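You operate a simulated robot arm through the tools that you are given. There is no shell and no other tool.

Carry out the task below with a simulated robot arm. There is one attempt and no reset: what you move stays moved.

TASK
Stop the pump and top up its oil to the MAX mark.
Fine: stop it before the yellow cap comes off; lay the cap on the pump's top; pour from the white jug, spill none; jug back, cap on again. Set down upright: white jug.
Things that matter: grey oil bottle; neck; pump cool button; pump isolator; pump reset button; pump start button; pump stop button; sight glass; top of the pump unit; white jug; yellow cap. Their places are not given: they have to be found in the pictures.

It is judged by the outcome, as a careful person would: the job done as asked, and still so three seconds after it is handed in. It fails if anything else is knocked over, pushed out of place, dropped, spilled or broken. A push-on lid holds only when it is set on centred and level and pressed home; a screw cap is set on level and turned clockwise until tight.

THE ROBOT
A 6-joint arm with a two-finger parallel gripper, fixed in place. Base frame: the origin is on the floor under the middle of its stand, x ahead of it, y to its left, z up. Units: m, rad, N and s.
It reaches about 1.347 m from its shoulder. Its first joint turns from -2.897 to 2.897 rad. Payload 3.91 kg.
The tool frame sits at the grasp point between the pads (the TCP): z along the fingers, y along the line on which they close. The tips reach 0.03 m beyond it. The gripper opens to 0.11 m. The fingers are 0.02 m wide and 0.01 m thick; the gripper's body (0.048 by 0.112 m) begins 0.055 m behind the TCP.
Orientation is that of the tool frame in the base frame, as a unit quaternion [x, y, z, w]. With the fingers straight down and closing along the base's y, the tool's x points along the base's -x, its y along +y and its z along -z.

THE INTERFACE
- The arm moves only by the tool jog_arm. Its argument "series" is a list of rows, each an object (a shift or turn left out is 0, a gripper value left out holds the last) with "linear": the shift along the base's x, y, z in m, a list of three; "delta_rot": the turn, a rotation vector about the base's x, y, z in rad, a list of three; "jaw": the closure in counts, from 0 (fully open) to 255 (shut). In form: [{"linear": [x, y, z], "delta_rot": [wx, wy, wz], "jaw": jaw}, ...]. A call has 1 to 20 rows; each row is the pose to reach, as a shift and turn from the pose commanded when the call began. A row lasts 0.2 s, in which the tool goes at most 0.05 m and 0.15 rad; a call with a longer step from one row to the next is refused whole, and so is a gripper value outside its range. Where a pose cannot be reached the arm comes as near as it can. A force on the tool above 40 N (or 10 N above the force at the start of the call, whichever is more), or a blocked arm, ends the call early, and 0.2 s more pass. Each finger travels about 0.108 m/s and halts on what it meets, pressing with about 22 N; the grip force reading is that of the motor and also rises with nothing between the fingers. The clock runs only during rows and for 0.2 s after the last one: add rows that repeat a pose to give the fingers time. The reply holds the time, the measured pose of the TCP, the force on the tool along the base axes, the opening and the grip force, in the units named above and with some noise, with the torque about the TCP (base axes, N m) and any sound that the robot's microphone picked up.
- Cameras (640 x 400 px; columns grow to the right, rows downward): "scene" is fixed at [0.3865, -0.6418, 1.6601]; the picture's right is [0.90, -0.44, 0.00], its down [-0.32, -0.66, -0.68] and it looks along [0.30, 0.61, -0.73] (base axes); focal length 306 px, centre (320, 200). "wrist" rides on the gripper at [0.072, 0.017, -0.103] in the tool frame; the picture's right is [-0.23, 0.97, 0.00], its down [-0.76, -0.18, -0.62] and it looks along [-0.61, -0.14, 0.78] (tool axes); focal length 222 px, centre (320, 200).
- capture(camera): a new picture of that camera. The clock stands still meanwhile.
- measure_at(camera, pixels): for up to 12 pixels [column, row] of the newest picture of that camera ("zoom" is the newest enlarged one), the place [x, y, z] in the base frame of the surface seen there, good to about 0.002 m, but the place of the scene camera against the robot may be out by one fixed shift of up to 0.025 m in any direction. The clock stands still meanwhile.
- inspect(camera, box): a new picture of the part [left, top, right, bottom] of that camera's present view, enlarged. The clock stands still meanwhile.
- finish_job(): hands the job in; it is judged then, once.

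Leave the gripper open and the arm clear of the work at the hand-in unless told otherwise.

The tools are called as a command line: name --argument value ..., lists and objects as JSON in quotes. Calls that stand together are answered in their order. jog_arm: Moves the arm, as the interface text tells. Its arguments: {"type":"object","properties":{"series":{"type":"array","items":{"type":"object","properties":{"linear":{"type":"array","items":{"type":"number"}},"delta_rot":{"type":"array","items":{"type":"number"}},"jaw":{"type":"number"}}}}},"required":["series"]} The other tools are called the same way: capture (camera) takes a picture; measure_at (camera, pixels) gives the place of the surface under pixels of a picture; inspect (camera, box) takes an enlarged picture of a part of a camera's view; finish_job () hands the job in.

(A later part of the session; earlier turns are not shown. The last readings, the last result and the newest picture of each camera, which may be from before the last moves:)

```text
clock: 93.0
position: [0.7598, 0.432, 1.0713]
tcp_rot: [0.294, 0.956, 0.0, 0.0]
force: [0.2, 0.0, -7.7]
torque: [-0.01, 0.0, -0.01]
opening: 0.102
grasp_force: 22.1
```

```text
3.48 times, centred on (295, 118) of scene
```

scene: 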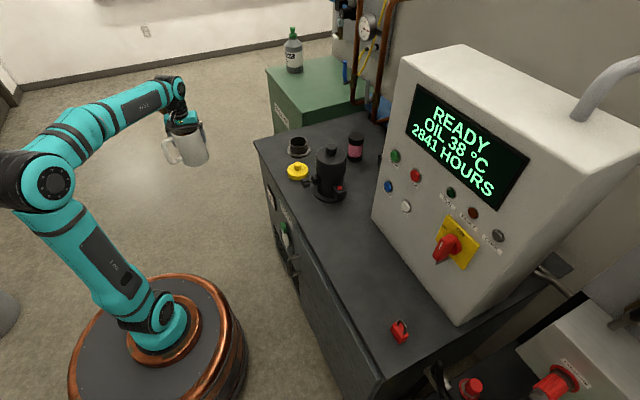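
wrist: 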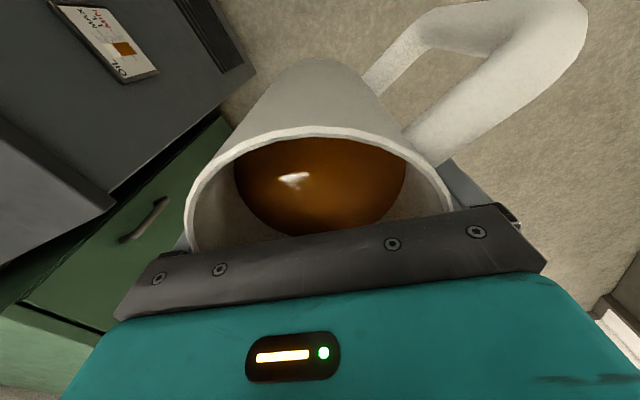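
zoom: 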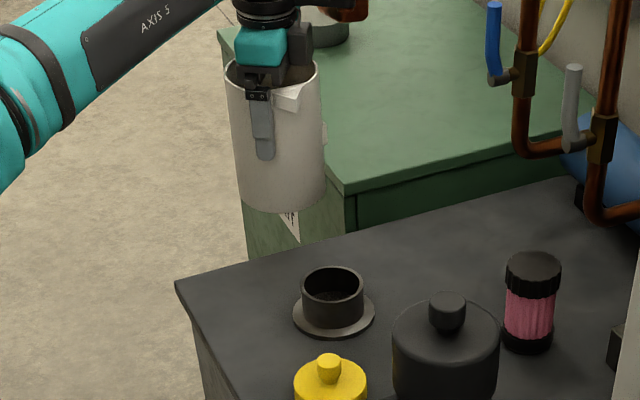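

Weight steady at about 7.6 N. I lean the jug back in to 0.70 rad (below the 0.78 where flow stopped), with the lip returning to the same spot over the neck.

jog_arm --series '[{"linear": [0, -0.006, -0.002], "delta_rot": [0.08, 0, 0]}, {"linear": [0, -0.016, -0.01], "delta_rot": [0.18, 0, 0]}, {"linear": [0, -0.026, -0.02], "delta_rot": [0.28, 0, 0]}, {"linear": [0, -0.034, -0.03], "delta_rot": [0.38, 0, 0]}, {"linear": [0, -0.04, -0.04], "delta_rot": [0.48, 0, 0]}, {"linear": [0, -0.044, -0.05], "delta_rot": [0.56, 0, 0]}, {"linear": [0, -0.0445, -0.057], "delta_rot": [0.64, 0, 0]}, {"linear": [0, -0.0449, -0.06], "delta_rot": [0.7, 0, 0]}, {"linear": [0, -0.0449, -0.06], "delta_rot": [0.7, 0, 0]}]'

inspect --camera "scene" --box '[270, 95, 330, 160]'

```text
clock: 95.0
position: [0.7589, 0.3864, 1.0115]
tcp_rot: [0.277, 0.897, 0.328, -0.102]
force: [-0.7, 0.0, -7.0]
torque: [-0.12, -0.01, 0.03]
opening: 0.102
grasp_force: 21.6
```

```text
6.15 times, centred on (300, 128) of scene
```

zoom: 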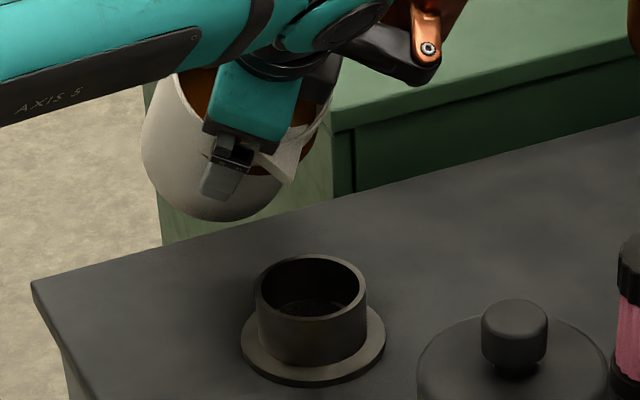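

No drip, everything in place. I tilt on slowly from 0.70 to 0.86 rad, the lip kept fixed.

jog_arm --series '[{"linear": [0, -0.0003, 0], "delta_rot": [0.03, 0, 0]}, {"linear": [0, -0.0008, 0], "delta_rot": [0.06, 0, 0]}, {"linear": [0, -0.0011, 0], "delta_rot": [0.08, 0, 0]}, {"linear": [0, -0.0015, 0.0015], "delta_rot": [0.1, 0, 0]}, {"linear": [0, -0.0019, 0.003], "delta_rot": [0.12, 0, 0]}, {"linear": [0, -0.0023, 0.005], "delta_rot": [0.14, 0, 0]}, {"linear": [0, -0.0028, 0.0067], "delta_rot": [0.16, 0, 0]}]'

inspect --camera "scene" --box '[270, 95, 330, 160]'

```text
clock: 96.6
position: [0.7604, 0.3842, 1.0194]
tcp_rot: [0.268, 0.869, 0.399, -0.122]
force: [-0.1, -0.8, -6.9]
torque: [-0.23, -0.05, -0.02]
opening: 0.1022
grasp_force: 21.8
```

```text
6.15 times, centred on (300, 128) of scene
```

zoom: 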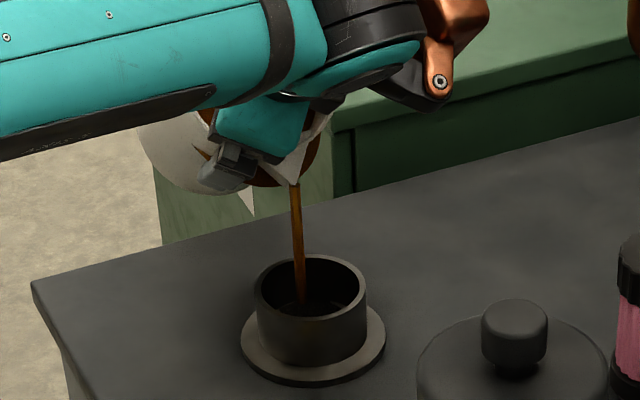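

The stream is inside the neck. I hold until it drains and read the weight.

jog_arm --series '[{"linear": [0, 0, 0]}, {"linear": [0, 0, 0]}, {"linear": [0, 0, 0]}, {"linear": [0, 0, 0]}, {"linear": [0, 0, 0]}]'

jog_arm --series '[{"linear": [0, 0, 0]}]'

jog_arm --series '[{"linear": [0, 0, 0]}]'

capture --camera "scene"

inspect --camera "scene" --box '[267, 192, 273, 200]'

```text
clock: 97.8
position: [0.7602, 0.3847, 1.0188]
tcp_rot: [0.267, 0.869, 0.398, -0.123]
force: [-0.5, 0.5, -7.4]
torque: [-0.19, 0.0, 0.0]
opening: 0.1021
grasp_force: 21.6
```

```text
clock: 98.2
position: [0.7602, 0.3843, 1.0182]
tcp_rot: [0.268, 0.869, 0.398, -0.123]
force: [0.0, 0.6, -6.8]
torque: [-0.18, -0.02, -0.02]
opening: 0.1022
grasp_force: 21.7
```

```text
clock: 98.6
position: [0.7598, 0.3836, 1.0183]
tcp_rot: [0.268, 0.869, 0.398, -0.123]
force: [0.3, -0.1, -7.1]
torque: [-0.19, -0.01, 0.0]
opening: 0.102
grasp_force: 21.6
```

```text
taken
```

scene: 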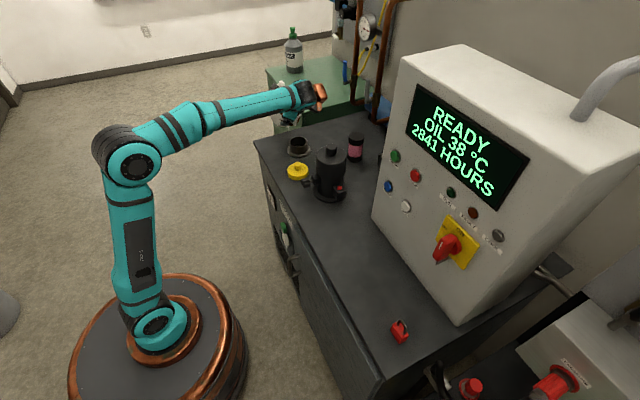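

```text
16.00 times, centred on (270, 196) of scene
```

zoom: 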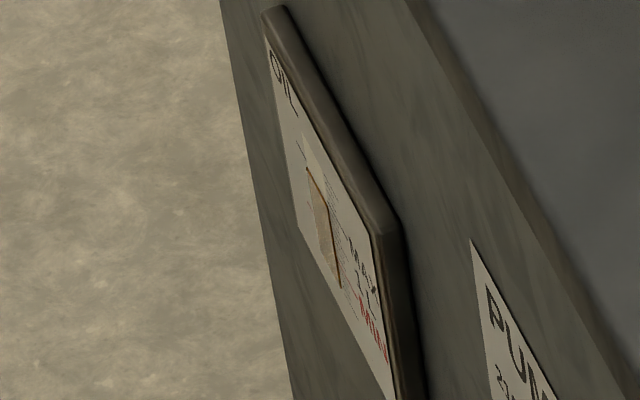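

About 7.1 N now, as expected. My target is roughly 5.0 N. Next step: to 0.98 rad, then let it drain.

jog_arm --series '[{"linear": [0, -0.0005, 0.0016], "delta_rot": [0.02, 0, 0]}, {"linear": [0, -0.001, 0.0032], "delta_rot": [0.04, 0, 0]}, {"linear": [0, -0.0016, 0.0047], "delta_rot": [0.06, 0, 0]}, {"linear": [0, -0.0022, 0.0062], "delta_rot": [0.08, 0, 0]}, {"linear": [0, -0.0027, 0.0077], "delta_rot": [0.1, 0, 0]}, {"linear": [0, -0.0033, 0.0092], "delta_rot": [0.12, 0, 0]}]'

inspect --camera "scene" --box '[270, 95, 330, 160]'

jog_arm --series '[{"linear": [0, 0, 0]}, {"linear": [0, 0, 0]}, {"linear": [0, 0, 0]}, {"linear": [0, 0, 0]}, {"linear": [0, 0, 0]}]'

jog_arm --series '[{"linear": [0, 0, 0]}]'

jog_arm --series '[{"linear": [0, 0, 0]}]'

inspect --camera "scene" --box '[267, 192, 273, 200]'

inspect --camera "scene" --box '[255, 80, 355, 190]'

```text
clock: 100.0
position: [0.7601, 0.3797, 1.0282]
tcp_rot: [0.259, 0.843, 0.45, -0.138]
force: [0.2, 0.1, -6.1]
torque: [-0.18, 0.02, 0.02]
opening: 0.102
grasp_force: 21.4
```

```text
6.15 times, centred on (300, 128) of scene
```

zoom: 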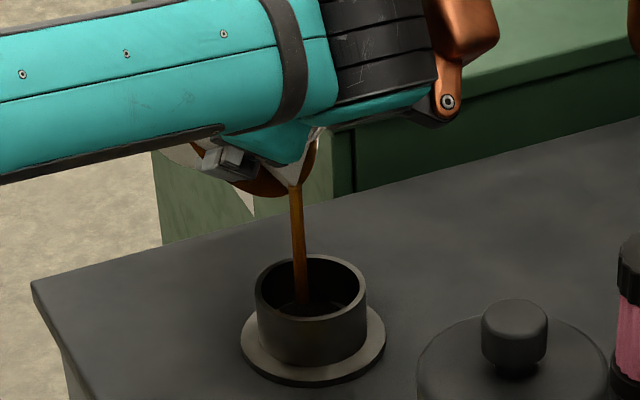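

```text
clock: 101.2
position: [0.7601, 0.3805, 1.0278]
tcp_rot: [0.26, 0.843, 0.45, -0.138]
force: [0.1, -0.8, -6.5]
torque: [-0.19, 0.02, -0.02]
opening: 0.1021
grasp_force: 21.9
```

```text
clock: 101.6
position: [0.7614, 0.3802, 1.0268]
tcp_rot: [0.26, 0.843, 0.45, -0.138]
force: [0.4, -0.8, -7.0]
torque: [-0.16, -0.01, -0.03]
opening: 0.1019
grasp_force: 22.2
```

```text
clock: 102.0
position: [0.7599, 0.3809, 1.0269]
tcp_rot: [0.261, 0.843, 0.451, -0.138]
force: [-1.6, -0.6, -5.7]
torque: [-0.16, 0.0, 0.02]
opening: 0.1023
grasp_force: 22.0
```

```text
16.00 times, centred on (270, 196) of scene
```

zoom: 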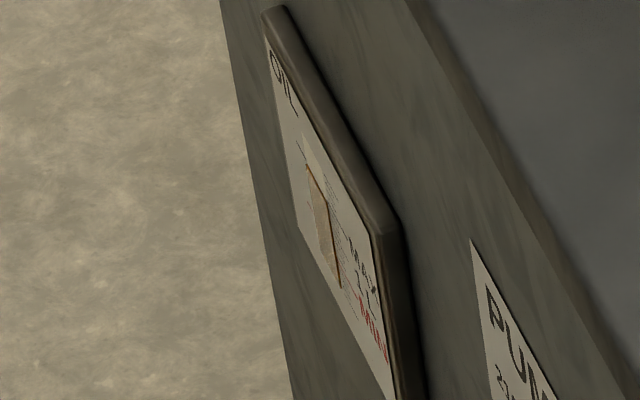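

```text
3.64 times, centred on (305, 135) of scene
```

zoom: 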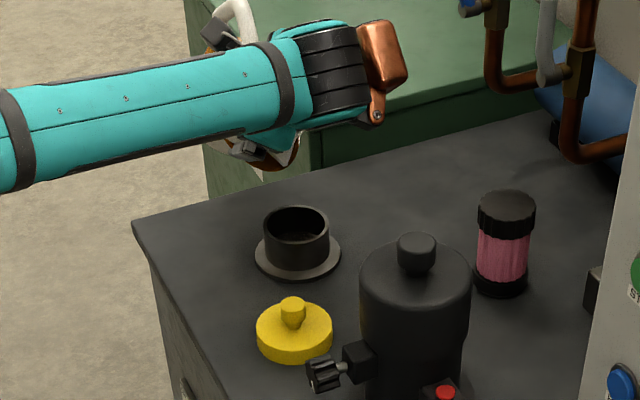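

About 6.4 N. The glass is nearing MAX. A small further step to 1.04 rad.

jog_arm --series '[{"linear": [0, -0.0007, 0.0015], "delta_rot": [0.02, 0, 0]}, {"linear": [0, -0.0014, 0.003], "delta_rot": [0.04, 0, 0]}, {"linear": [0, -0.0021, 0.0045], "delta_rot": [0.06, 0, 0]}, {"linear": [0, -0.0021, 0.0045], "delta_rot": [0.06, 0, 0]}, {"linear": [0, -0.0021, 0.0045], "delta_rot": [0.06, 0, 0]}, {"linear": [0, -0.0021, 0.0045], "delta_rot": [0.06, 0, 0]}, {"linear": [0, -0.0021, 0.0045], "delta_rot": [0.06, 0, 0]}, {"linear": [0, -0.0021, 0.0045], "delta_rot": [0.06, 0, 0]}]'

jog_arm --series '[{"linear": [0, 0, 0]}]'

jog_arm --series '[{"linear": [0, 0, 0]}]'

inspect --camera "scene" --box '[267, 192, 273, 200]'

inspect --camera "scene" --box '[270, 95, 330, 160]'

```text
clock: 103.8
position: [0.7606, 0.3794, 1.0322]
tcp_rot: [0.254, 0.83, 0.475, -0.146]
force: [-0.3, 0.5, -5.5]
torque: [-0.16, -0.01, 0.0]
opening: 0.1017
grasp_force: 22.1
```

```text
clock: 104.2
position: [0.7605, 0.3796, 1.0319]
tcp_rot: [0.255, 0.83, 0.475, -0.146]
force: [-0.5, 0.3, -5.6]
torque: [-0.11, -0.01, -0.01]
opening: 0.1019
grasp_force: 22.2
```

```text
clock: 104.6
position: [0.7598, 0.3798, 1.0311]
tcp_rot: [0.255, 0.83, 0.474, -0.147]
force: [-0.3, -0.4, -5.3]
torque: [-0.15, -0.05, -0.03]
opening: 0.102
grasp_force: 22.2
```

```text
16.00 times, centred on (270, 196) of scene
```

zoom: 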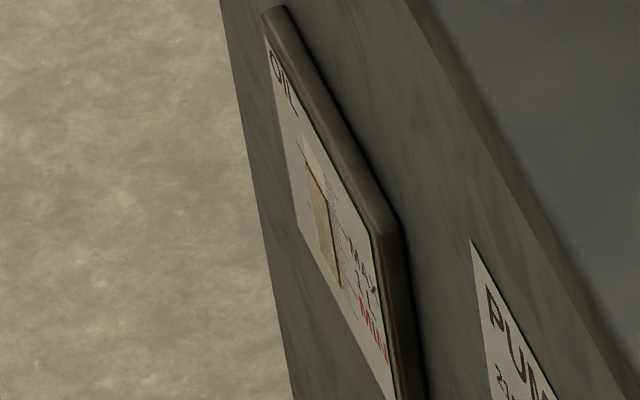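

```text
6.15 times, centred on (300, 128) of scene
```

zoom: 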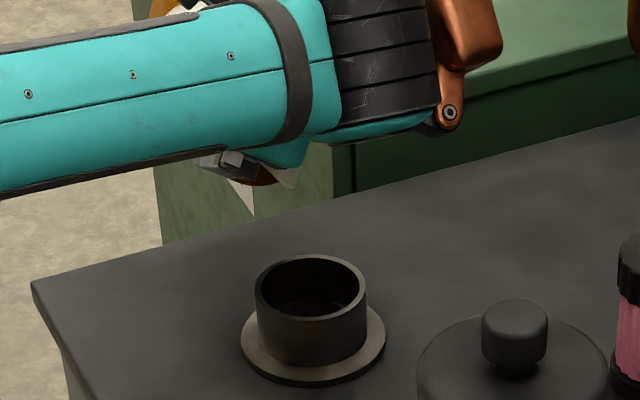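

About 5.45 N, close to the target and drained. I bring the jug upright again and go for an exact look at the glass.

jog_arm --series '[{"linear": [0, 0.0, 0.002], "delta_rot": [-0.08, 0, 0]}, {"linear": [0, 0.0, 0.004], "delta_rot": [-0.18, 0, 0]}, {"linear": [0, 0.002, 0.007], "delta_rot": [-0.28, 0, 0]}, {"linear": [0, 0.005, 0.01], "delta_rot": [-0.39, 0, 0]}, {"linear": [0, 0.009, 0.014], "delta_rot": [-0.5, 0, 0]}, {"linear": [0, 0.015, 0.019], "delta_rot": [-0.61, 0, 0]}, {"linear": [0, 0.023, 0.025], "delta_rot": [-0.72, 0, 0]}, {"linear": [0, 0.032, 0.031], "delta_rot": [-0.83, 0, 0]}, {"linear": [0, 0.042, 0.037], "delta_rot": [-0.94, 0, 0]}, {"linear": [0, 0.05, 0.0396], "delta_rot": [-1.02, 0, 0]}, {"linear": [0, 0.0531, 0.0396], "delta_rot": [-1.04, 0, 0]}, {"linear": [0, 0.0531, 0.0396], "delta_rot": [-1.04, 0, 0]}]'

jog_arm --series '[{"linear": [-0.01, 0.002, 0], "delta_rot": [0, 0, 0.05]}, {"linear": [-0.03, 0.005, 0], "delta_rot": [0, 0, 0.13]}, {"linear": [-0.05, 0.01, 0], "delta_rot": [0, 0, 0.23]}, {"linear": [-0.07, 0.015, 0], "delta_rot": [0, 0, 0.33]}, {"linear": [-0.09, 0.02, 0], "delta_rot": [0, 0, 0.43]}, {"linear": [-0.11, 0.025, 0], "delta_rot": [0, 0, 0.53]}, {"linear": [-0.13, 0.03, 0], "delta_rot": [0, 0, 0.63]}, {"linear": [-0.15, 0.03, 0], "delta_rot": [0, 0, 0.73]}, {"linear": [-0.175, 0.03, 0], "delta_rot": [0, 0, 0.83]}, {"linear": [-0.2, 0.03, -0.005], "delta_rot": [0, 0, 0.93]}, {"linear": [-0.225, 0.03, -0.01], "delta_rot": [0, 0, 1.03]}, {"linear": [-0.25, 0.03, -0.02], "delta_rot": [0, 0, 1.13]}, {"linear": [-0.275, 0.03, -0.03], "delta_rot": [0, 0, 1.23]}, {"linear": [-0.3, 0.03, -0.04], "delta_rot": [0, 0, 1.33]}, {"linear": [-0.32, 0.03, -0.05], "delta_rot": [0, 0, 1.43]}, {"linear": [-0.34, 0.03, -0.065], "delta_rot": [0, 0, 1.53]}, {"linear": [-0.355, 0.03, -0.08], "delta_rot": [0, 0, 1.63]}, {"linear": [-0.37, 0.03, -0.095], "delta_rot": [0, 0, 1.75]}, {"linear": [-0.382, 0.03, -0.11], "delta_rot": [0, 0, 1.86]}, {"linear": [-0.39, 0.03, -0.12], "delta_rot": [0, 0, 1.95]}]'

capture --camera "wrist"

inspect --camera "wrist" --box '[100, 28, 135, 56]'

inspect --camera "wrist" --box '[95, 25, 140, 60]'

```text
clock: 107.2
position: [0.7602, 0.4318, 1.0712]
tcp_rot: [0.294, 0.956, -0.001, 0.0]
force: [0.4, 0.2, -6.1]
torque: [0.01, 0.02, 0.03]
opening: 0.1019
grasp_force: 21.7
```

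```text
clock: 111.4
position: [0.3693, 0.4624, 0.9511]
tcp_rot: [-0.627, 0.779, 0.0, 0.0]
force: [-0.6, 0.3, -5.4]
torque: [0.0, -0.04, 0.01]
opening: 0.102
grasp_force: 21.8
```

```text
taken
```

wrist: 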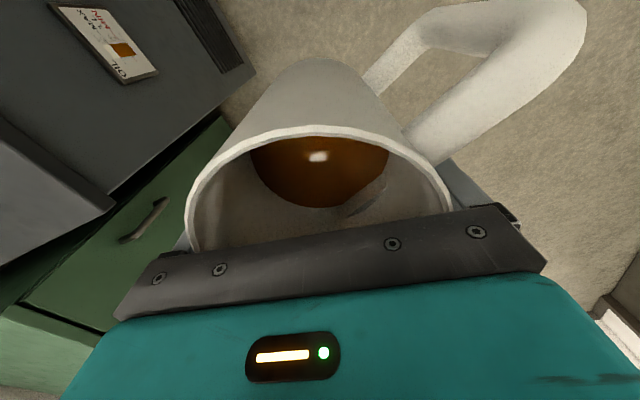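

```text
14.29 times, centred on (118, 42) of wrist
```

zoom: 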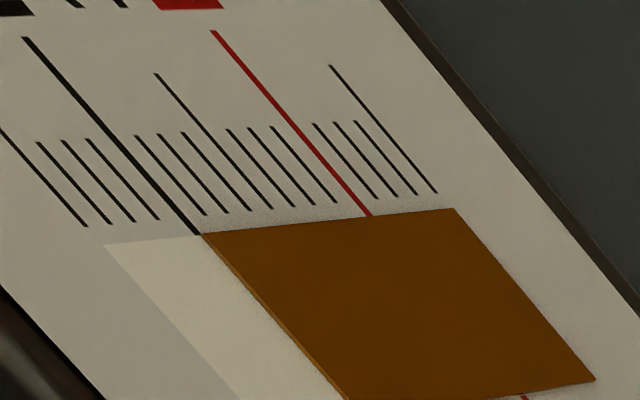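

```text
11.43 times, centred on (118, 42) of wrist
```

zoom: 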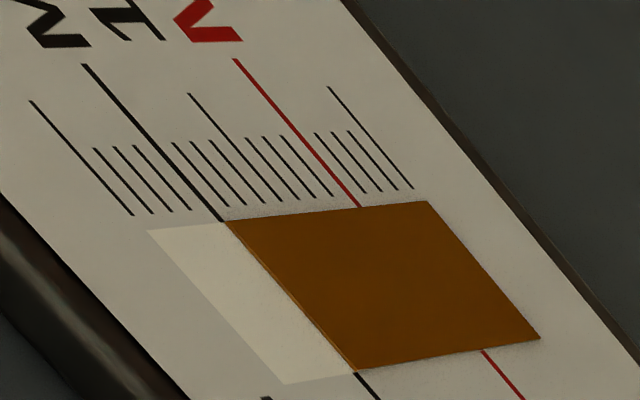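

The level edge now practically coincides with the MAX line. I check at the strongest zoom, right at the junction of line and level.

inspect --camera "wrist" --box '[100, 32, 124, 56]'

inspect --camera "wrist" --box '[112, 44, 136, 68]'

```text
16.00 times, centred on (112, 44) of wrist
```

zoom: 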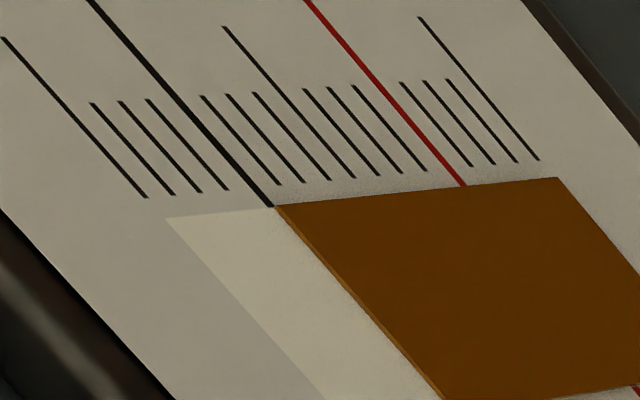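

```text
16.00 times, centred on (124, 56) of wrist
```

zoom: 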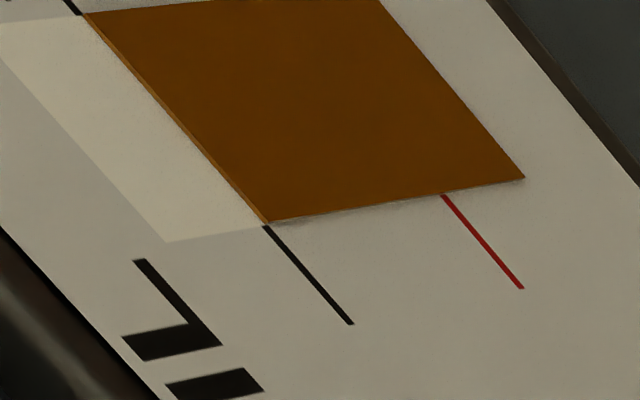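

The level is within about a tenth of a small tick (roughly 0.03 L) under MAX. One last tiny addition will centre it: I carry the jug back and tilt to just past the last angle.

jog_arm --series '[{"linear": [0.008, 0, 0.01], "delta_rot": [0, 0, -0.09]}, {"linear": [0.02, 0, 0.025], "delta_rot": [0, 0, -0.2]}, {"linear": [0.035, 0, 0.04], "delta_rot": [0, 0, -0.32]}, {"linear": [0.05, 0, 0.055], "delta_rot": [0, 0, -0.42]}, {"linear": [0.07, 0, 0.07], "delta_rot": [0, 0, -0.52]}, {"linear": [0.09, 0, 0.08], "delta_rot": [0, 0, -0.62]}, {"linear": [0.115, 0, 0.09], "delta_rot": [0, 0, -0.72]}, {"linear": [0.14, 0, 0.1], "delta_rot": [0, 0, -0.82]}, {"linear": [0.165, 0, 0.11], "delta_rot": [0, 0, -0.92]}, {"linear": [0.19, 0, 0.115], "delta_rot": [0, 0, -1.02]}, {"linear": [0.215, 0, 0.12], "delta_rot": [0, 0, -1.12]}, {"linear": [0.24, 0, 0.12], "delta_rot": [0, 0, -1.22]}, {"linear": [0.26, 0, 0.12], "delta_rot": [0, 0, -1.32]}, {"linear": [0.28, -0.005, 0.12], "delta_rot": [0, 0, -1.42]}, {"linear": [0.3, -0.01, 0.12], "delta_rot": [0, 0, -1.52]}, {"linear": [0.32, -0.015, 0.12], "delta_rot": [0, 0, -1.62]}, {"linear": [0.34, -0.02, 0.12], "delta_rot": [0, 0, -1.72]}, {"linear": [0.36, -0.025, 0.12], "delta_rot": [0, 0, -1.82]}, {"linear": [0.38, -0.028, 0.12], "delta_rot": [0, 0, -1.9]}, {"linear": [0.39, -0.03, 0.12], "delta_rot": [0, 0, -1.95]}]'

jog_arm --series '[{"linear": [0, -0.006, -0.002], "delta_rot": [0.08, 0, 0]}, {"linear": [0, -0.016, -0.01], "delta_rot": [0.18, 0, 0]}, {"linear": [0, -0.026, -0.02], "delta_rot": [0.28, 0, 0]}, {"linear": [0, -0.034, -0.03], "delta_rot": [0.38, 0, 0]}, {"linear": [0, -0.04, -0.04], "delta_rot": [0.48, 0, 0]}, {"linear": [0, -0.0435, -0.05], "delta_rot": [0.56, 0, 0]}, {"linear": [0, -0.0445, -0.057], "delta_rot": [0.64, 0, 0]}, {"linear": [0, -0.045, -0.06], "delta_rot": [0.72, 0, 0]}, {"linear": [0, -0.0465, -0.057], "delta_rot": [0.8, 0, 0]}, {"linear": [0, -0.0485, -0.051], "delta_rot": [0.88, 0, 0]}, {"linear": [0, -0.05, -0.046], "delta_rot": [0.94, 0, 0]}, {"linear": [0, -0.0515, -0.0425], "delta_rot": [0.99, 0, 0]}, {"linear": [0, -0.0525, -0.041], "delta_rot": [1.02, 0, 0]}]'

inspect --camera "scene" --box '[270, 95, 330, 160]'

```text
clock: 115.6
position: [0.7609, 0.4323, 1.0725]
tcp_rot: [0.294, 0.956, 0.0, 0.0]
force: [0.0, 0.9, -5.4]
torque: [-0.04, -0.03, 0.0]
opening: 0.102
grasp_force: 22.1
```

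```text
clock: 118.4
position: [0.7601, 0.3797, 1.0295]
tcp_rot: [0.257, 0.834, 0.467, -0.143]
force: [0.8, -0.1, -5.8]
torque: [-0.13, -0.01, 0.03]
opening: 0.1021
grasp_force: 22.1
```

```text
6.15 times, centred on (300, 128) of scene
```

zoom: 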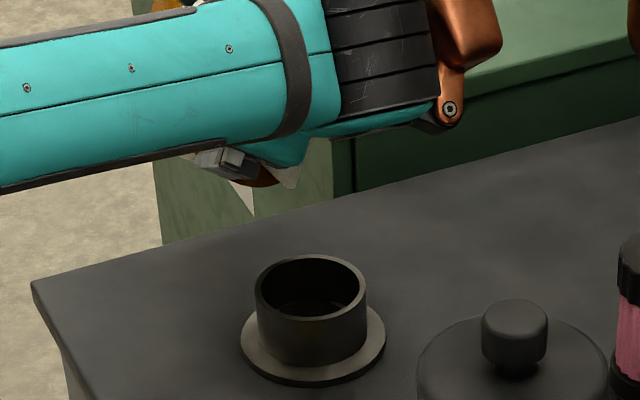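

In place with no drip at 1.02 rad. Now just to 1.06 rad, and let it drain.

jog_arm --series '[{"linear": [0, -0.0007, 0.0015], "delta_rot": [0.02, 0, 0]}, {"linear": [0, -0.0014, 0.0029], "delta_rot": [0.04, 0, 0]}]'

inspect --camera "scene" --box '[270, 95, 330, 160]'

jog_arm --series '[{"linear": [0, 0, 0]}, {"linear": [0, 0, 0]}, {"linear": [0, 0, 0]}, {"linear": [0, 0, 0]}, {"linear": [0, 0, 0]}, {"linear": [0, 0, 0]}]'

inspect --camera "scene" --box '[270, 95, 330, 160]'

inspect --camera "scene" --box '[267, 192, 273, 200]'

```text
clock: 119.0
position: [0.7611, 0.3779, 1.0337]
tcp_rot: [0.255, 0.824, 0.483, -0.149]
force: [0.4, -0.5, -6.1]
torque: [-0.18, -0.03, 0.01]
opening: 0.102
grasp_force: 21.4
```

```text
6.15 times, centred on (300, 128) of scene
```

zoom: 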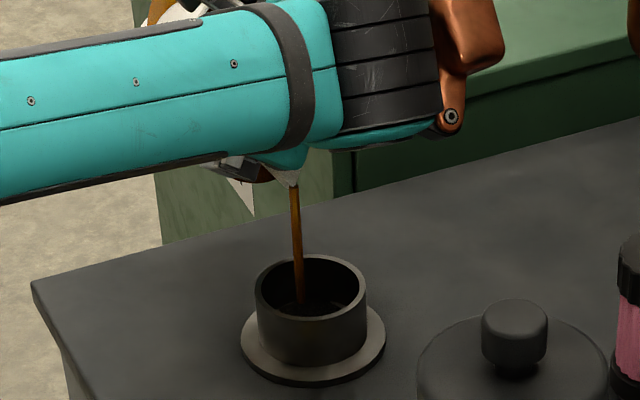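

```text
clock: 120.4
position: [0.7598, 0.3774, 1.0338]
tcp_rot: [0.254, 0.825, 0.483, -0.149]
force: [0.6, 0.7, -5.3]
torque: [-0.17, 0.0, -0.01]
opening: 0.1019
grasp_force: 22.3
```

```text
6.15 times, centred on (300, 128) of scene
```

zoom: 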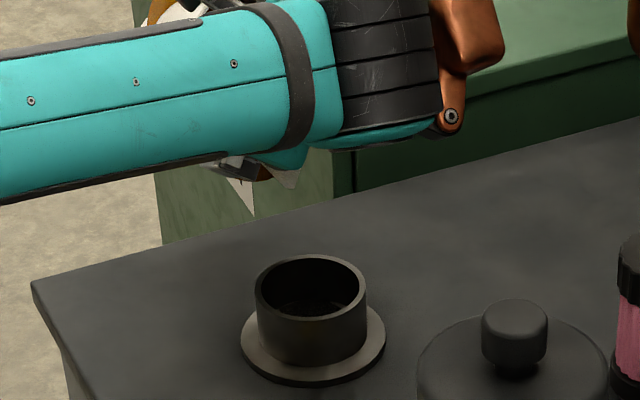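

```text
16.00 times, centred on (270, 196) of scene
```

zoom: 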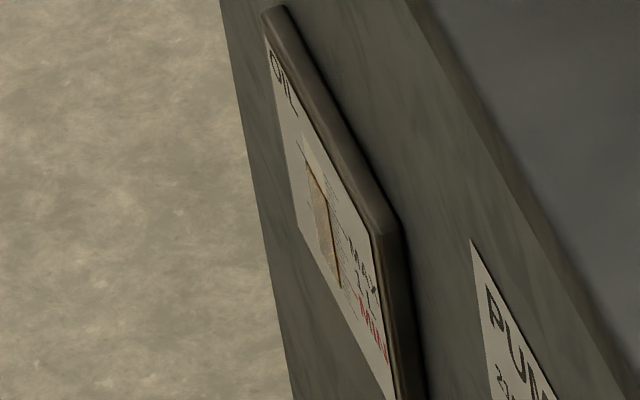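

Drained cleanly again. I bring the jug upright and go to the viewing spot for a final reading (it is also on the way back).

jog_arm --series '[{"linear": [0, 0.0, 0.002], "delta_rot": [-0.08, 0, 0]}, {"linear": [0, 0.0, 0.004], "delta_rot": [-0.18, 0, 0]}, {"linear": [0, 0.002, 0.007], "delta_rot": [-0.29, 0, 0]}, {"linear": [0, 0.005, 0.01], "delta_rot": [-0.4, 0, 0]}, {"linear": [0, 0.009, 0.014], "delta_rot": [-0.51, 0, 0]}, {"linear": [0, 0.015, 0.019], "delta_rot": [-0.62, 0, 0]}, {"linear": [0, 0.023, 0.025], "delta_rot": [-0.73, 0, 0]}, {"linear": [0, 0.032, 0.031], "delta_rot": [-0.84, 0, 0]}, {"linear": [0, 0.042, 0.036], "delta_rot": [-0.95, 0, 0]}, {"linear": [0, 0.05, 0.0381], "delta_rot": [-1.03, 0, 0]}, {"linear": [0, 0.0539, 0.0381], "delta_rot": [-1.06, 0, 0]}, {"linear": [0, 0.0539, 0.0381], "delta_rot": [-1.06, 0, 0]}]'

jog_arm --series '[{"linear": [-0.01, 0.002, 0], "delta_rot": [0, 0, 0.05]}, {"linear": [-0.03, 0.005, 0], "delta_rot": [0, 0, 0.13]}, {"linear": [-0.05, 0.01, 0], "delta_rot": [0, 0, 0.23]}, {"linear": [-0.07, 0.015, 0], "delta_rot": [0, 0, 0.33]}, {"linear": [-0.09, 0.02, 0], "delta_rot": [0, 0, 0.43]}, {"linear": [-0.11, 0.025, 0], "delta_rot": [0, 0, 0.53]}, {"linear": [-0.13, 0.03, 0], "delta_rot": [0, 0, 0.63]}, {"linear": [-0.15, 0.03, 0], "delta_rot": [0, 0, 0.73]}, {"linear": [-0.175, 0.03, 0], "delta_rot": [0, 0, 0.83]}, {"linear": [-0.2, 0.03, -0.005], "delta_rot": [0, 0, 0.93]}, {"linear": [-0.225, 0.03, -0.01], "delta_rot": [0, 0, 1.03]}, {"linear": [-0.25, 0.03, -0.02], "delta_rot": [0, 0, 1.13]}, {"linear": [-0.275, 0.03, -0.03], "delta_rot": [0, 0, 1.23]}, {"linear": [-0.3, 0.03, -0.04], "delta_rot": [0, 0, 1.33]}, {"linear": [-0.32, 0.03, -0.05], "delta_rot": [0, 0, 1.43]}, {"linear": [-0.34, 0.03, -0.065], "delta_rot": [0, 0, 1.53]}, {"linear": [-0.355, 0.03, -0.08], "delta_rot": [0, 0, 1.63]}, {"linear": [-0.37, 0.03, -0.095], "delta_rot": [0, 0, 1.75]}, {"linear": [-0.382, 0.03, -0.11], "delta_rot": [0, 0, 1.86]}, {"linear": [-0.39, 0.03, -0.12], "delta_rot": [0, 0, 1.95]}]'

inspect --camera "wrist" --box '[100, 32, 124, 56]'

inspect --camera "wrist" --box '[112, 44, 136, 68]'

capture --camera "scene"

```text
clock: 123.0
position: [0.7597, 0.4318, 1.071]
tcp_rot: [0.294, 0.956, 0.0, 0.0]
force: [-0.1, 0.4, -5.6]
torque: [-0.03, 0.0, -0.01]
opening: 0.1021
grasp_force: 21.9
```

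```text
clock: 127.2
position: [0.37, 0.4613, 0.9528]
tcp_rot: [-0.627, 0.779, 0.0, 0.001]
force: [0.0, 0.5, -4.8]
torque: [0.03, -0.04, -0.02]
opening: 0.1018
grasp_force: 22.0
```

```text
16.00 times, centred on (112, 44) of wrist
```

zoom: 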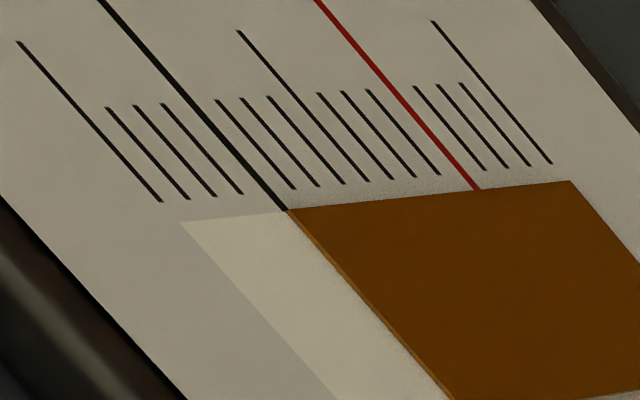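

```text
16.00 times, centred on (124, 56) of wrist
```

zoom: 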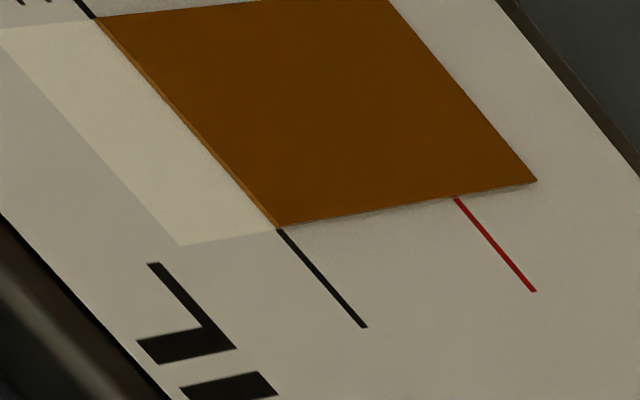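

```text
taken
```

scene: 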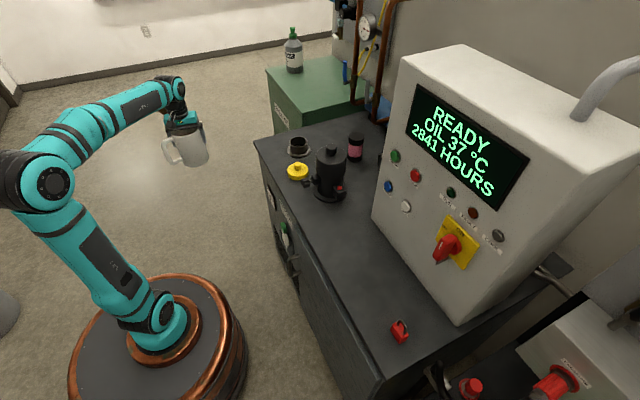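

The level edge now runs exactly in line with the MAX mark on both sides of the glass. Filling is done. I carry the jug back toward its place: first rise and move around the front.

jog_arm --series '[{"linear": [0.015, -0.01, 0.015]}, {"linear": [0.04, -0.03, 0.042]}, {"linear": [0.065, -0.053, 0.07]}, {"linear": [0.09, -0.075, 0.098]}, {"linear": [0.112, -0.097, 0.125]}, {"linear": [0.13, -0.125, 0.15]}, {"linear": [0.145, -0.16, 0.17]}, {"linear": [0.158, -0.195, 0.187]}, {"linear": [0.17, -0.23, 0.203]}, {"linear": [0.182, -0.265, 0.217]}, {"linear": [0.192, -0.3, 0.226]}, {"linear": [0.198, -0.335, 0.228]}, {"linear": [0.2, -0.36, 0.228]}, {"linear": [0.2, -0.36, 0.228]}]'

jog_arm --series '[{"linear": [0.001, -0.02, 0], "delta_rot": [0, 0, -0.02]}, {"linear": [0.003, -0.055, 0], "delta_rot": [0, 0, -0.055]}, {"linear": [0.006, -0.095, 0], "delta_rot": [0, 0, -0.095]}, {"linear": [0.009, -0.135, 0], "delta_rot": [0, 0, -0.135]}, {"linear": [0.012, -0.175, 0], "delta_rot": [0, 0, -0.175]}, {"linear": [0.015, -0.215, 0], "delta_rot": [0, 0, -0.215]}, {"linear": [0.018, -0.255, 0], "delta_rot": [0, 0, -0.255]}, {"linear": [0.021, -0.295, 0], "delta_rot": [0, 0, -0.295]}, {"linear": [0.024, -0.335, 0], "delta_rot": [0, 0, -0.335]}, {"linear": [0.026, -0.37, 0], "delta_rot": [0, 0, -0.37]}, {"linear": [0.028, -0.405, 0], "delta_rot": [0, 0, -0.405]}, {"linear": [0.0298, -0.4301, 0], "delta_rot": [0, 0, -0.432]}, {"linear": [0.0298, -0.4301, 0], "delta_rot": [0, 0, -0.432]}]'

capture --camera "scene"

```text
clock: 130.2
position: [0.5692, 0.1009, 1.1776]
tcp_rot: [-0.626, 0.78, 0.0, 0.001]
force: [-0.2, 0.3, -5.3]
torque: [0.0, -0.05, 0.0]
opening: 0.102
grasp_force: 22.5
```

```text
clock: 133.0
position: [0.6004, -0.328, 1.1787]
tcp_rot: [-0.444, 0.896, 0.0, 0.001]
force: [-1.0, -0.1, -5.9]
torque: [0.01, -0.01, -0.04]
opening: 0.102
grasp_force: 21.7
```

```text
taken
```

scene: 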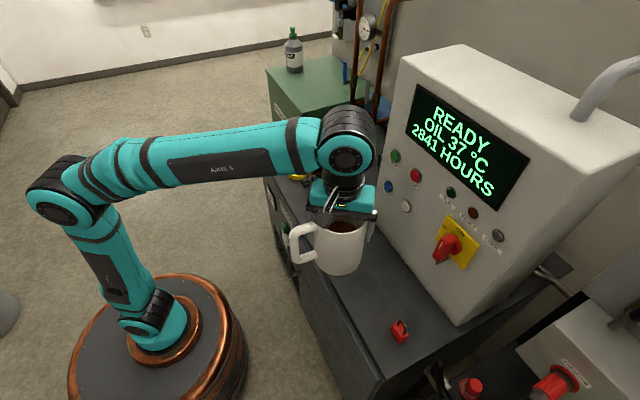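

Same spot as on the outbound trip. I reverse the outbound path to bring the jug above its place, stopping about 15 mm above the deck.

jog_arm --series '[{"linear": [0.0033, 0, -0.002]}, {"linear": [0.0133, -0.002, -0.008]}, {"linear": [0.0283, -0.005, -0.02]}, {"linear": [0.0433, -0.01, -0.035]}, {"linear": [0.0583, -0.015, -0.055]}, {"linear": [0.0733, -0.02, -0.075]}, {"linear": [0.0883, -0.025, -0.095]}, {"linear": [0.1033, -0.028, -0.115]}, {"linear": [0.1183, -0.03, -0.135]}, {"linear": [0.1283, -0.03, -0.155]}, {"linear": [0.1333, -0.03, -0.17]}, {"linear": [0.1333, -0.03, -0.18]}, {"linear": [0.1333, -0.03, -0.18]}, {"linear": [0.1333, -0.03, -0.18]}]'

inspect --camera "scene" --box '[340, 180, 470, 310]'

```text
clock: 136.0
position: [0.7341, -0.3583, 0.9997]
tcp_rot: [-0.445, 0.896, 0.0, 0.0]
force: [0.7, 0.3, -5.2]
torque: [0.03, -0.06, 0.02]
opening: 0.1019
grasp_force: 22.1
```

```text
3.08 times, centred on (405, 245) of scene
```

zoom: 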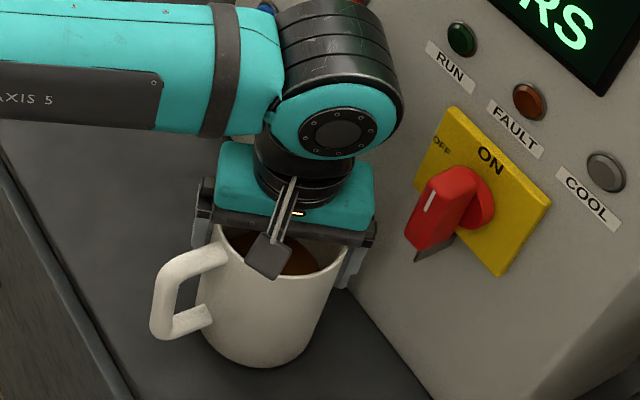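

I lower in small steps until the deck takes the weight.

jog_arm --series '[{"linear": [0, 0, -0.005]}, {"linear": [0, 0, -0.009]}, {"linear": [0, 0, -0.012]}, {"linear": [0, 0, -0.014]}, {"linear": [0, 0, -0.015]}]'

```text
clock: 137.2
position: [0.7331, -0.3581, 0.9854]
tcp_rot: [-0.444, 0.896, -0.001, 0.0]
force: [2.3, -3.0, 6.0]
torque: [0.2, -0.34, -0.11]
opening: 0.1021
grasp_force: 22.4
```

The deck carries it now (+6 N). I ease up 1 mm and open the fingers.

jog_arm --series '[{"linear": [0, 0, 0.001]}, {"linear": [0, 0, 0.001]}, {"linear": [0, 0, 0.001], "jaw": 0}, {"linear": [0, 0, 0.001], "jaw": 0}, {"linear": [0, 0, 0.001], "jaw": 0}]'

inspect --camera "scene" --box '[340, 180, 470, 310]'

capture --camera "wrist"

```text
clock: 138.4
position: [0.7321, -0.359, 0.9871]
tcp_rot: [-0.445, 0.896, 0.0, 0.0]
force: [-0.5, 0.6, 0.4]
torque: [-0.01, 0.0, 0.02]
opening: 0.11
grasp_force: 0.1
```

```text
3.08 times, centred on (405, 245) of scene
```

zoom: 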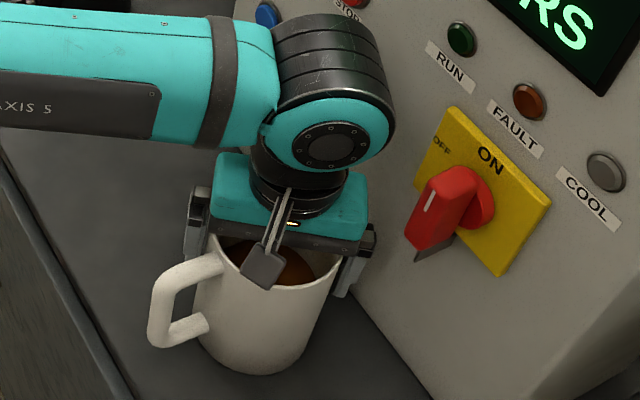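

```text
taken
```

wrist: 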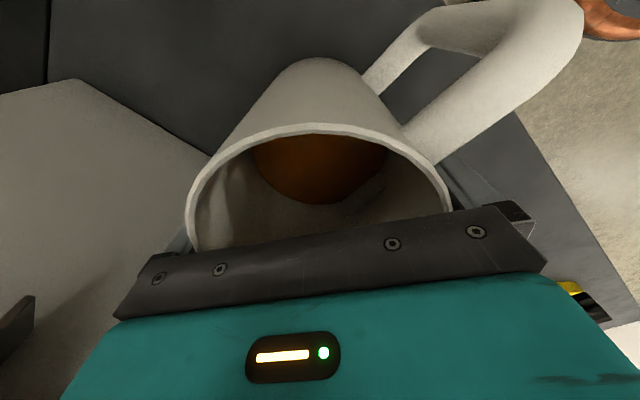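

Released, no force on the tool. I rise straight up with the fingers clear of the sides, then back away.

jog_arm --series '[{"linear": [0.0005, 0, 0.012]}, {"linear": [0.0005, 0, 0.03]}, {"linear": [0.0005, 0, 0.05]}, {"linear": [0.0005, 0, 0.075]}, {"linear": [0.0005, 0, 0.105]}, {"linear": [0.0005, 0, 0.135]}, {"linear": [-0.02, 0, 0.165]}, {"linear": [-0.05, 0, 0.19]}, {"linear": [-0.085, 0, 0.2]}, {"linear": [-0.12, 0, 0.2]}, {"linear": [-0.133, 0, 0.2]}, {"linear": [-0.133, 0, 0.2]}]'

capture --camera "scene"

capture --camera "wrist"

```text
clock: 141.0
position: [0.6007, -0.3572, 1.186]
tcp_rot: [-0.445, 0.896, 0.0, 0.0]
force: [0.4, 0.0, -0.2]
torque: [0.01, 0.02, 0.01]
opening: 0.11
grasp_force: 0.1
```

```text
taken
```

scene: 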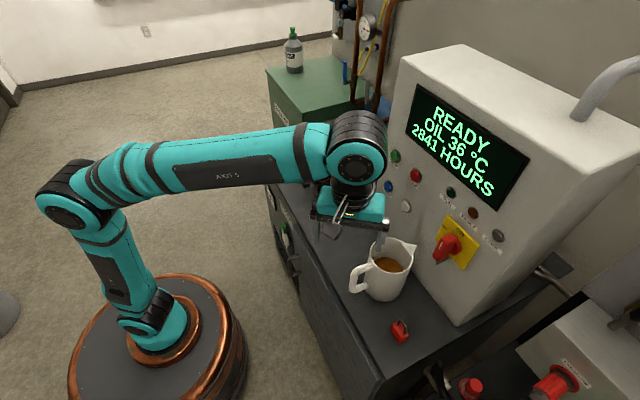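

```text
taken
```

wrist: 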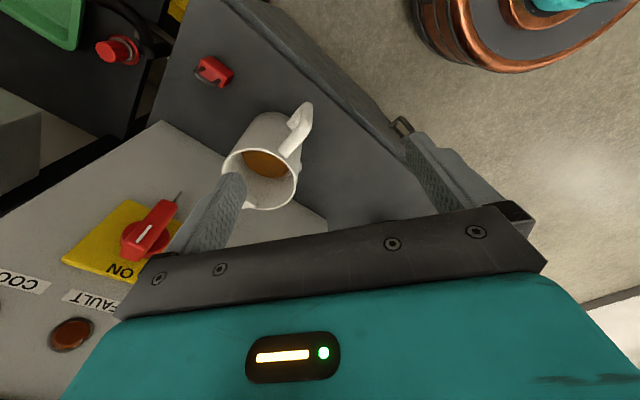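

The jug stands upright at its old place. Now the cap: I swing back, unyawing, to above the cap at (0.700, 0.165).

jog_arm --series '[{"linear": [0, 0.03, 0.005], "delta_rot": [0, 0, -0.06]}, {"linear": [0, 0.07, 0.01], "delta_rot": [0, 0, -0.13]}, {"linear": [0, 0.11, 0.014], "delta_rot": [0, 0, -0.2]}, {"linear": [0, 0.15, 0.014], "delta_rot": [0, 0, -0.27]}, {"linear": [0, 0.19, 0.014], "delta_rot": [0, 0, -0.34]}, {"linear": [0, 0.23, 0.014], "delta_rot": [0, 0, -0.41]}, {"linear": [0, 0.27, 0.014], "delta_rot": [0, 0, -0.48]}, {"linear": [0, 0.31, 0.014], "delta_rot": [0, 0, -0.55]}, {"linear": [0, 0.35, 0.014], "delta_rot": [0, 0, -0.62]}, {"linear": [0, 0.39, 0.014], "delta_rot": [0, 0, -0.69]}, {"linear": [0.01, 0.43, 0.01], "delta_rot": [0, 0, -0.76]}, {"linear": [0.03, 0.465, -0.005], "delta_rot": [0, 0, -0.83]}, {"linear": [0.055, 0.495, -0.02], "delta_rot": [0, 0, -0.89]}, {"linear": [0.08, 0.515, -0.04], "delta_rot": [0, 0, -0.92]}, {"linear": [0.0997, 0.525, -0.06], "delta_rot": [0, 0, -0.92]}, {"linear": [0.0997, 0.525, -0.09], "delta_rot": [0, 0, -0.92]}, {"linear": [0.0997, 0.525, -0.11], "delta_rot": [0, 0, -0.92]}, {"linear": [0.0997, 0.525, -0.11], "delta_rot": [0, 0, -0.92]}]'

capture --camera "wrist"

inspect --camera "scene" --box '[250, 100, 350, 210]'

```text
clock: 144.8
position: [0.7005, 0.1665, 1.0741]
tcp_rot: [-0.001, 1.0, -0.001, 0.0]
force: [0.6, 0.2, -0.1]
torque: [-0.02, 0.01, 0.0]
opening: 0.1102
grasp_force: 0.0
```

```text
taken
```

wrist: 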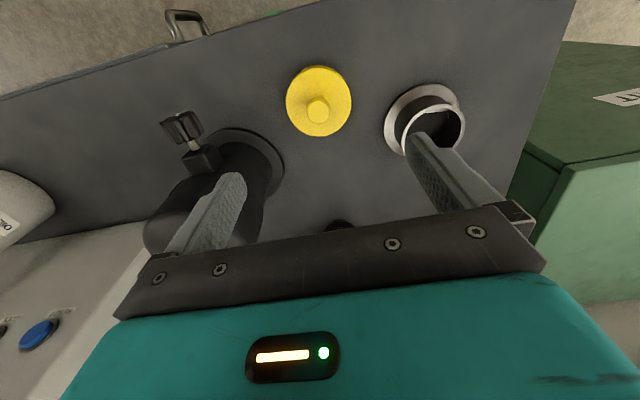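

```text
3.64 times, centred on (300, 155) of scene
```

zoom: 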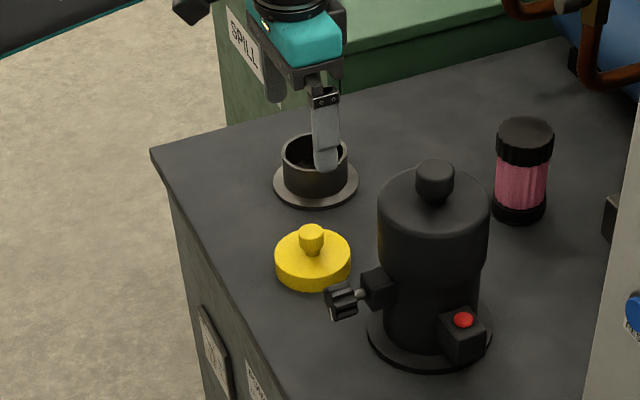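

I measure the knob and the neck rim once more from here.

measure_at --camera "wrist" --pixels '[[318, 111], [318, 121], [307, 111], [329, 111], [318, 101], [288, 100], [350, 100], [319, 67], [319, 135]]'

inspect --camera "wrist" --box '[375, 75, 475, 165]'

```text
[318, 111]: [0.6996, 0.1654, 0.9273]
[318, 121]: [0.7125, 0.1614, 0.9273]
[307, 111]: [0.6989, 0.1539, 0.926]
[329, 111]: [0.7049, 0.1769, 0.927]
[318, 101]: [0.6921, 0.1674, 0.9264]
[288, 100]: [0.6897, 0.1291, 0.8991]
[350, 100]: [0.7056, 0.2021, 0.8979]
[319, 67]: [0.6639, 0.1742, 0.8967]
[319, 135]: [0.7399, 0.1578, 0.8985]
```

```text
4.44 times, centred on (425, 120) of wrist
```

zoom: 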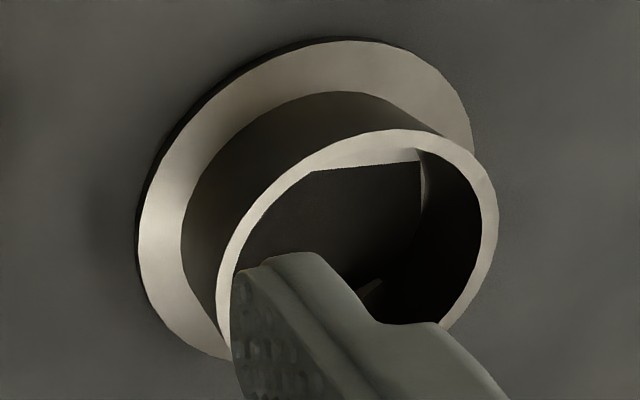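

Knob centre (0.701, 0.1653), exactly below. I narrow the fingers, descend and grip the knob.

jog_arm --series '[{"linear": [0.0005, 0.0003, -0.03], "jaw": 116}, {"linear": [0.0005, 0.0003, -0.07], "jaw": 116}, {"linear": [0.0005, 0.0003, -0.11], "jaw": 116}, {"linear": [0.0005, 0.0003, -0.135], "jaw": 116}, {"linear": [0.0005, 0.0003, -0.142], "jaw": 116}, {"linear": [0.0005, 0.0003, -0.142], "jaw": 116}, {"linear": [0.0005, 0.0003, -0.142], "jaw": 255}, {"linear": [0.0005, 0.0003, -0.142], "jaw": 255}, {"linear": [0.0005, 0.0003, -0.142], "jaw": 255}]'

inspect --camera "scene" --box '[275, 145, 325, 195]'

```text
clock: 146.8
position: [0.7004, 0.1663, 0.9341]
tcp_rot: [-0.001, 1.0, 0.001, 0.0]
force: [-0.2, 0.3, 0.3]
torque: [0.02, 0.05, -0.01]
opening: 0.0228
grasp_force: 21.7
```

```text
8.00 times, centred on (300, 170) of scene
```

zoom: 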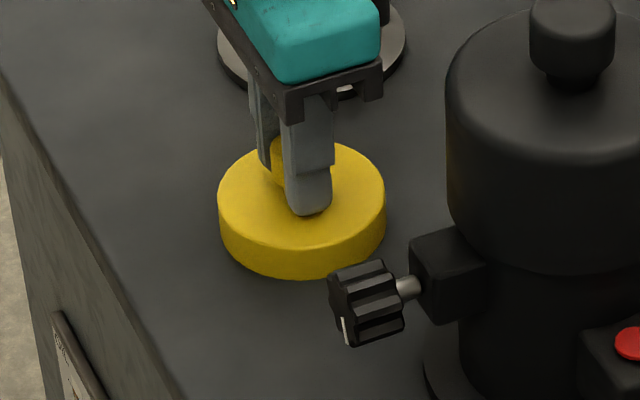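

Gripped at 0.0228 m. I lift the cap, carry it over the neck and lower to just above it.

jog_arm --series '[{"linear": [0, 0, 0.01]}, {"linear": [0, 0, 0.035]}, {"linear": [0, 0, 0.07]}, {"linear": [0, 0, 0.1]}, {"linear": [0.015, 0.033, 0.1]}, {"linear": [0.033, 0.073, 0.1]}, {"linear": [0.05, 0.11, 0.1]}, {"linear": [0.0568, 0.1258, 0.1]}, {"linear": [0.0568, 0.1258, 0.09]}, {"linear": [0.0568, 0.1258, 0.07]}, {"linear": [0.0568, 0.1258, 0.055]}, {"linear": [0.0568, 0.1258, 0.055]}, {"linear": [0.0568, 0.1258, 0.055]}]'

inspect --camera "scene" --box '[275, 115, 325, 165]'

capture --camera "wrist"

```text
clock: 149.6
position: [0.7559, 0.2926, 0.9888]
tcp_rot: [-0.001, 1.0, 0.0, 0.001]
force: [0.4, -0.1, -0.5]
torque: [0.03, -0.02, 0.01]
opening: 0.0226
grasp_force: 21.9
```

```text
8.00 times, centred on (300, 140) of scene
```

zoom: 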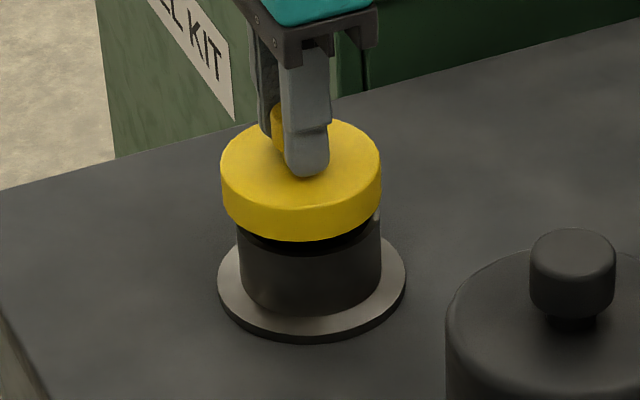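

```text
taken
```

wrist: 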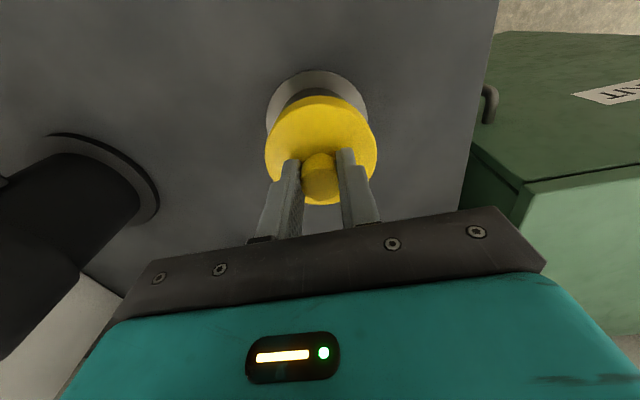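

The cap hangs just above the neck. I measure cap rim and flange in this wrist picture to check the centring before pressing.

inspect --camera "wrist" --box '[255, 60, 385, 215]'

inspect --camera "wrist" --box '[255, 60, 385, 150]'

```text
2.58 times, centred on (320, 138) of wrist
```

zoom: 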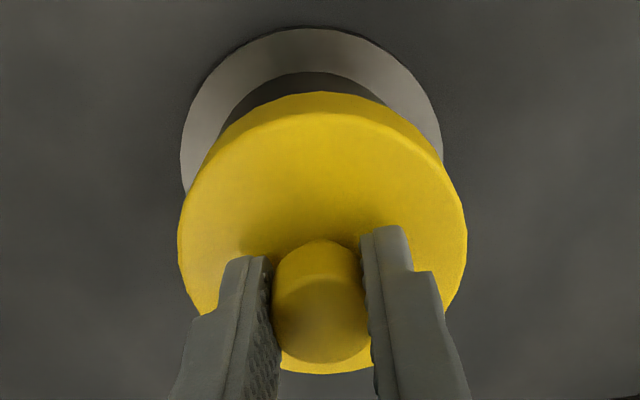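

```text
4.44 times, centred on (320, 105) of wrist
```

zoom: 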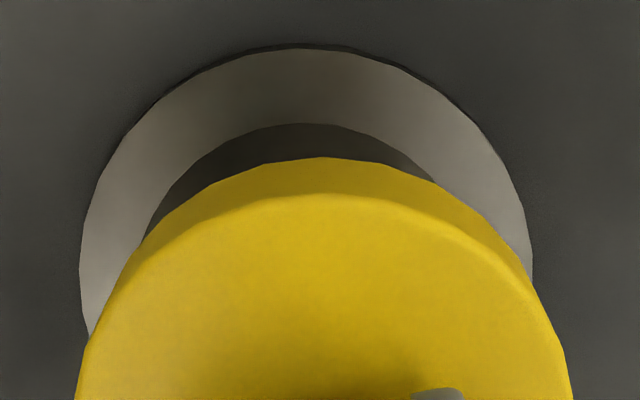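

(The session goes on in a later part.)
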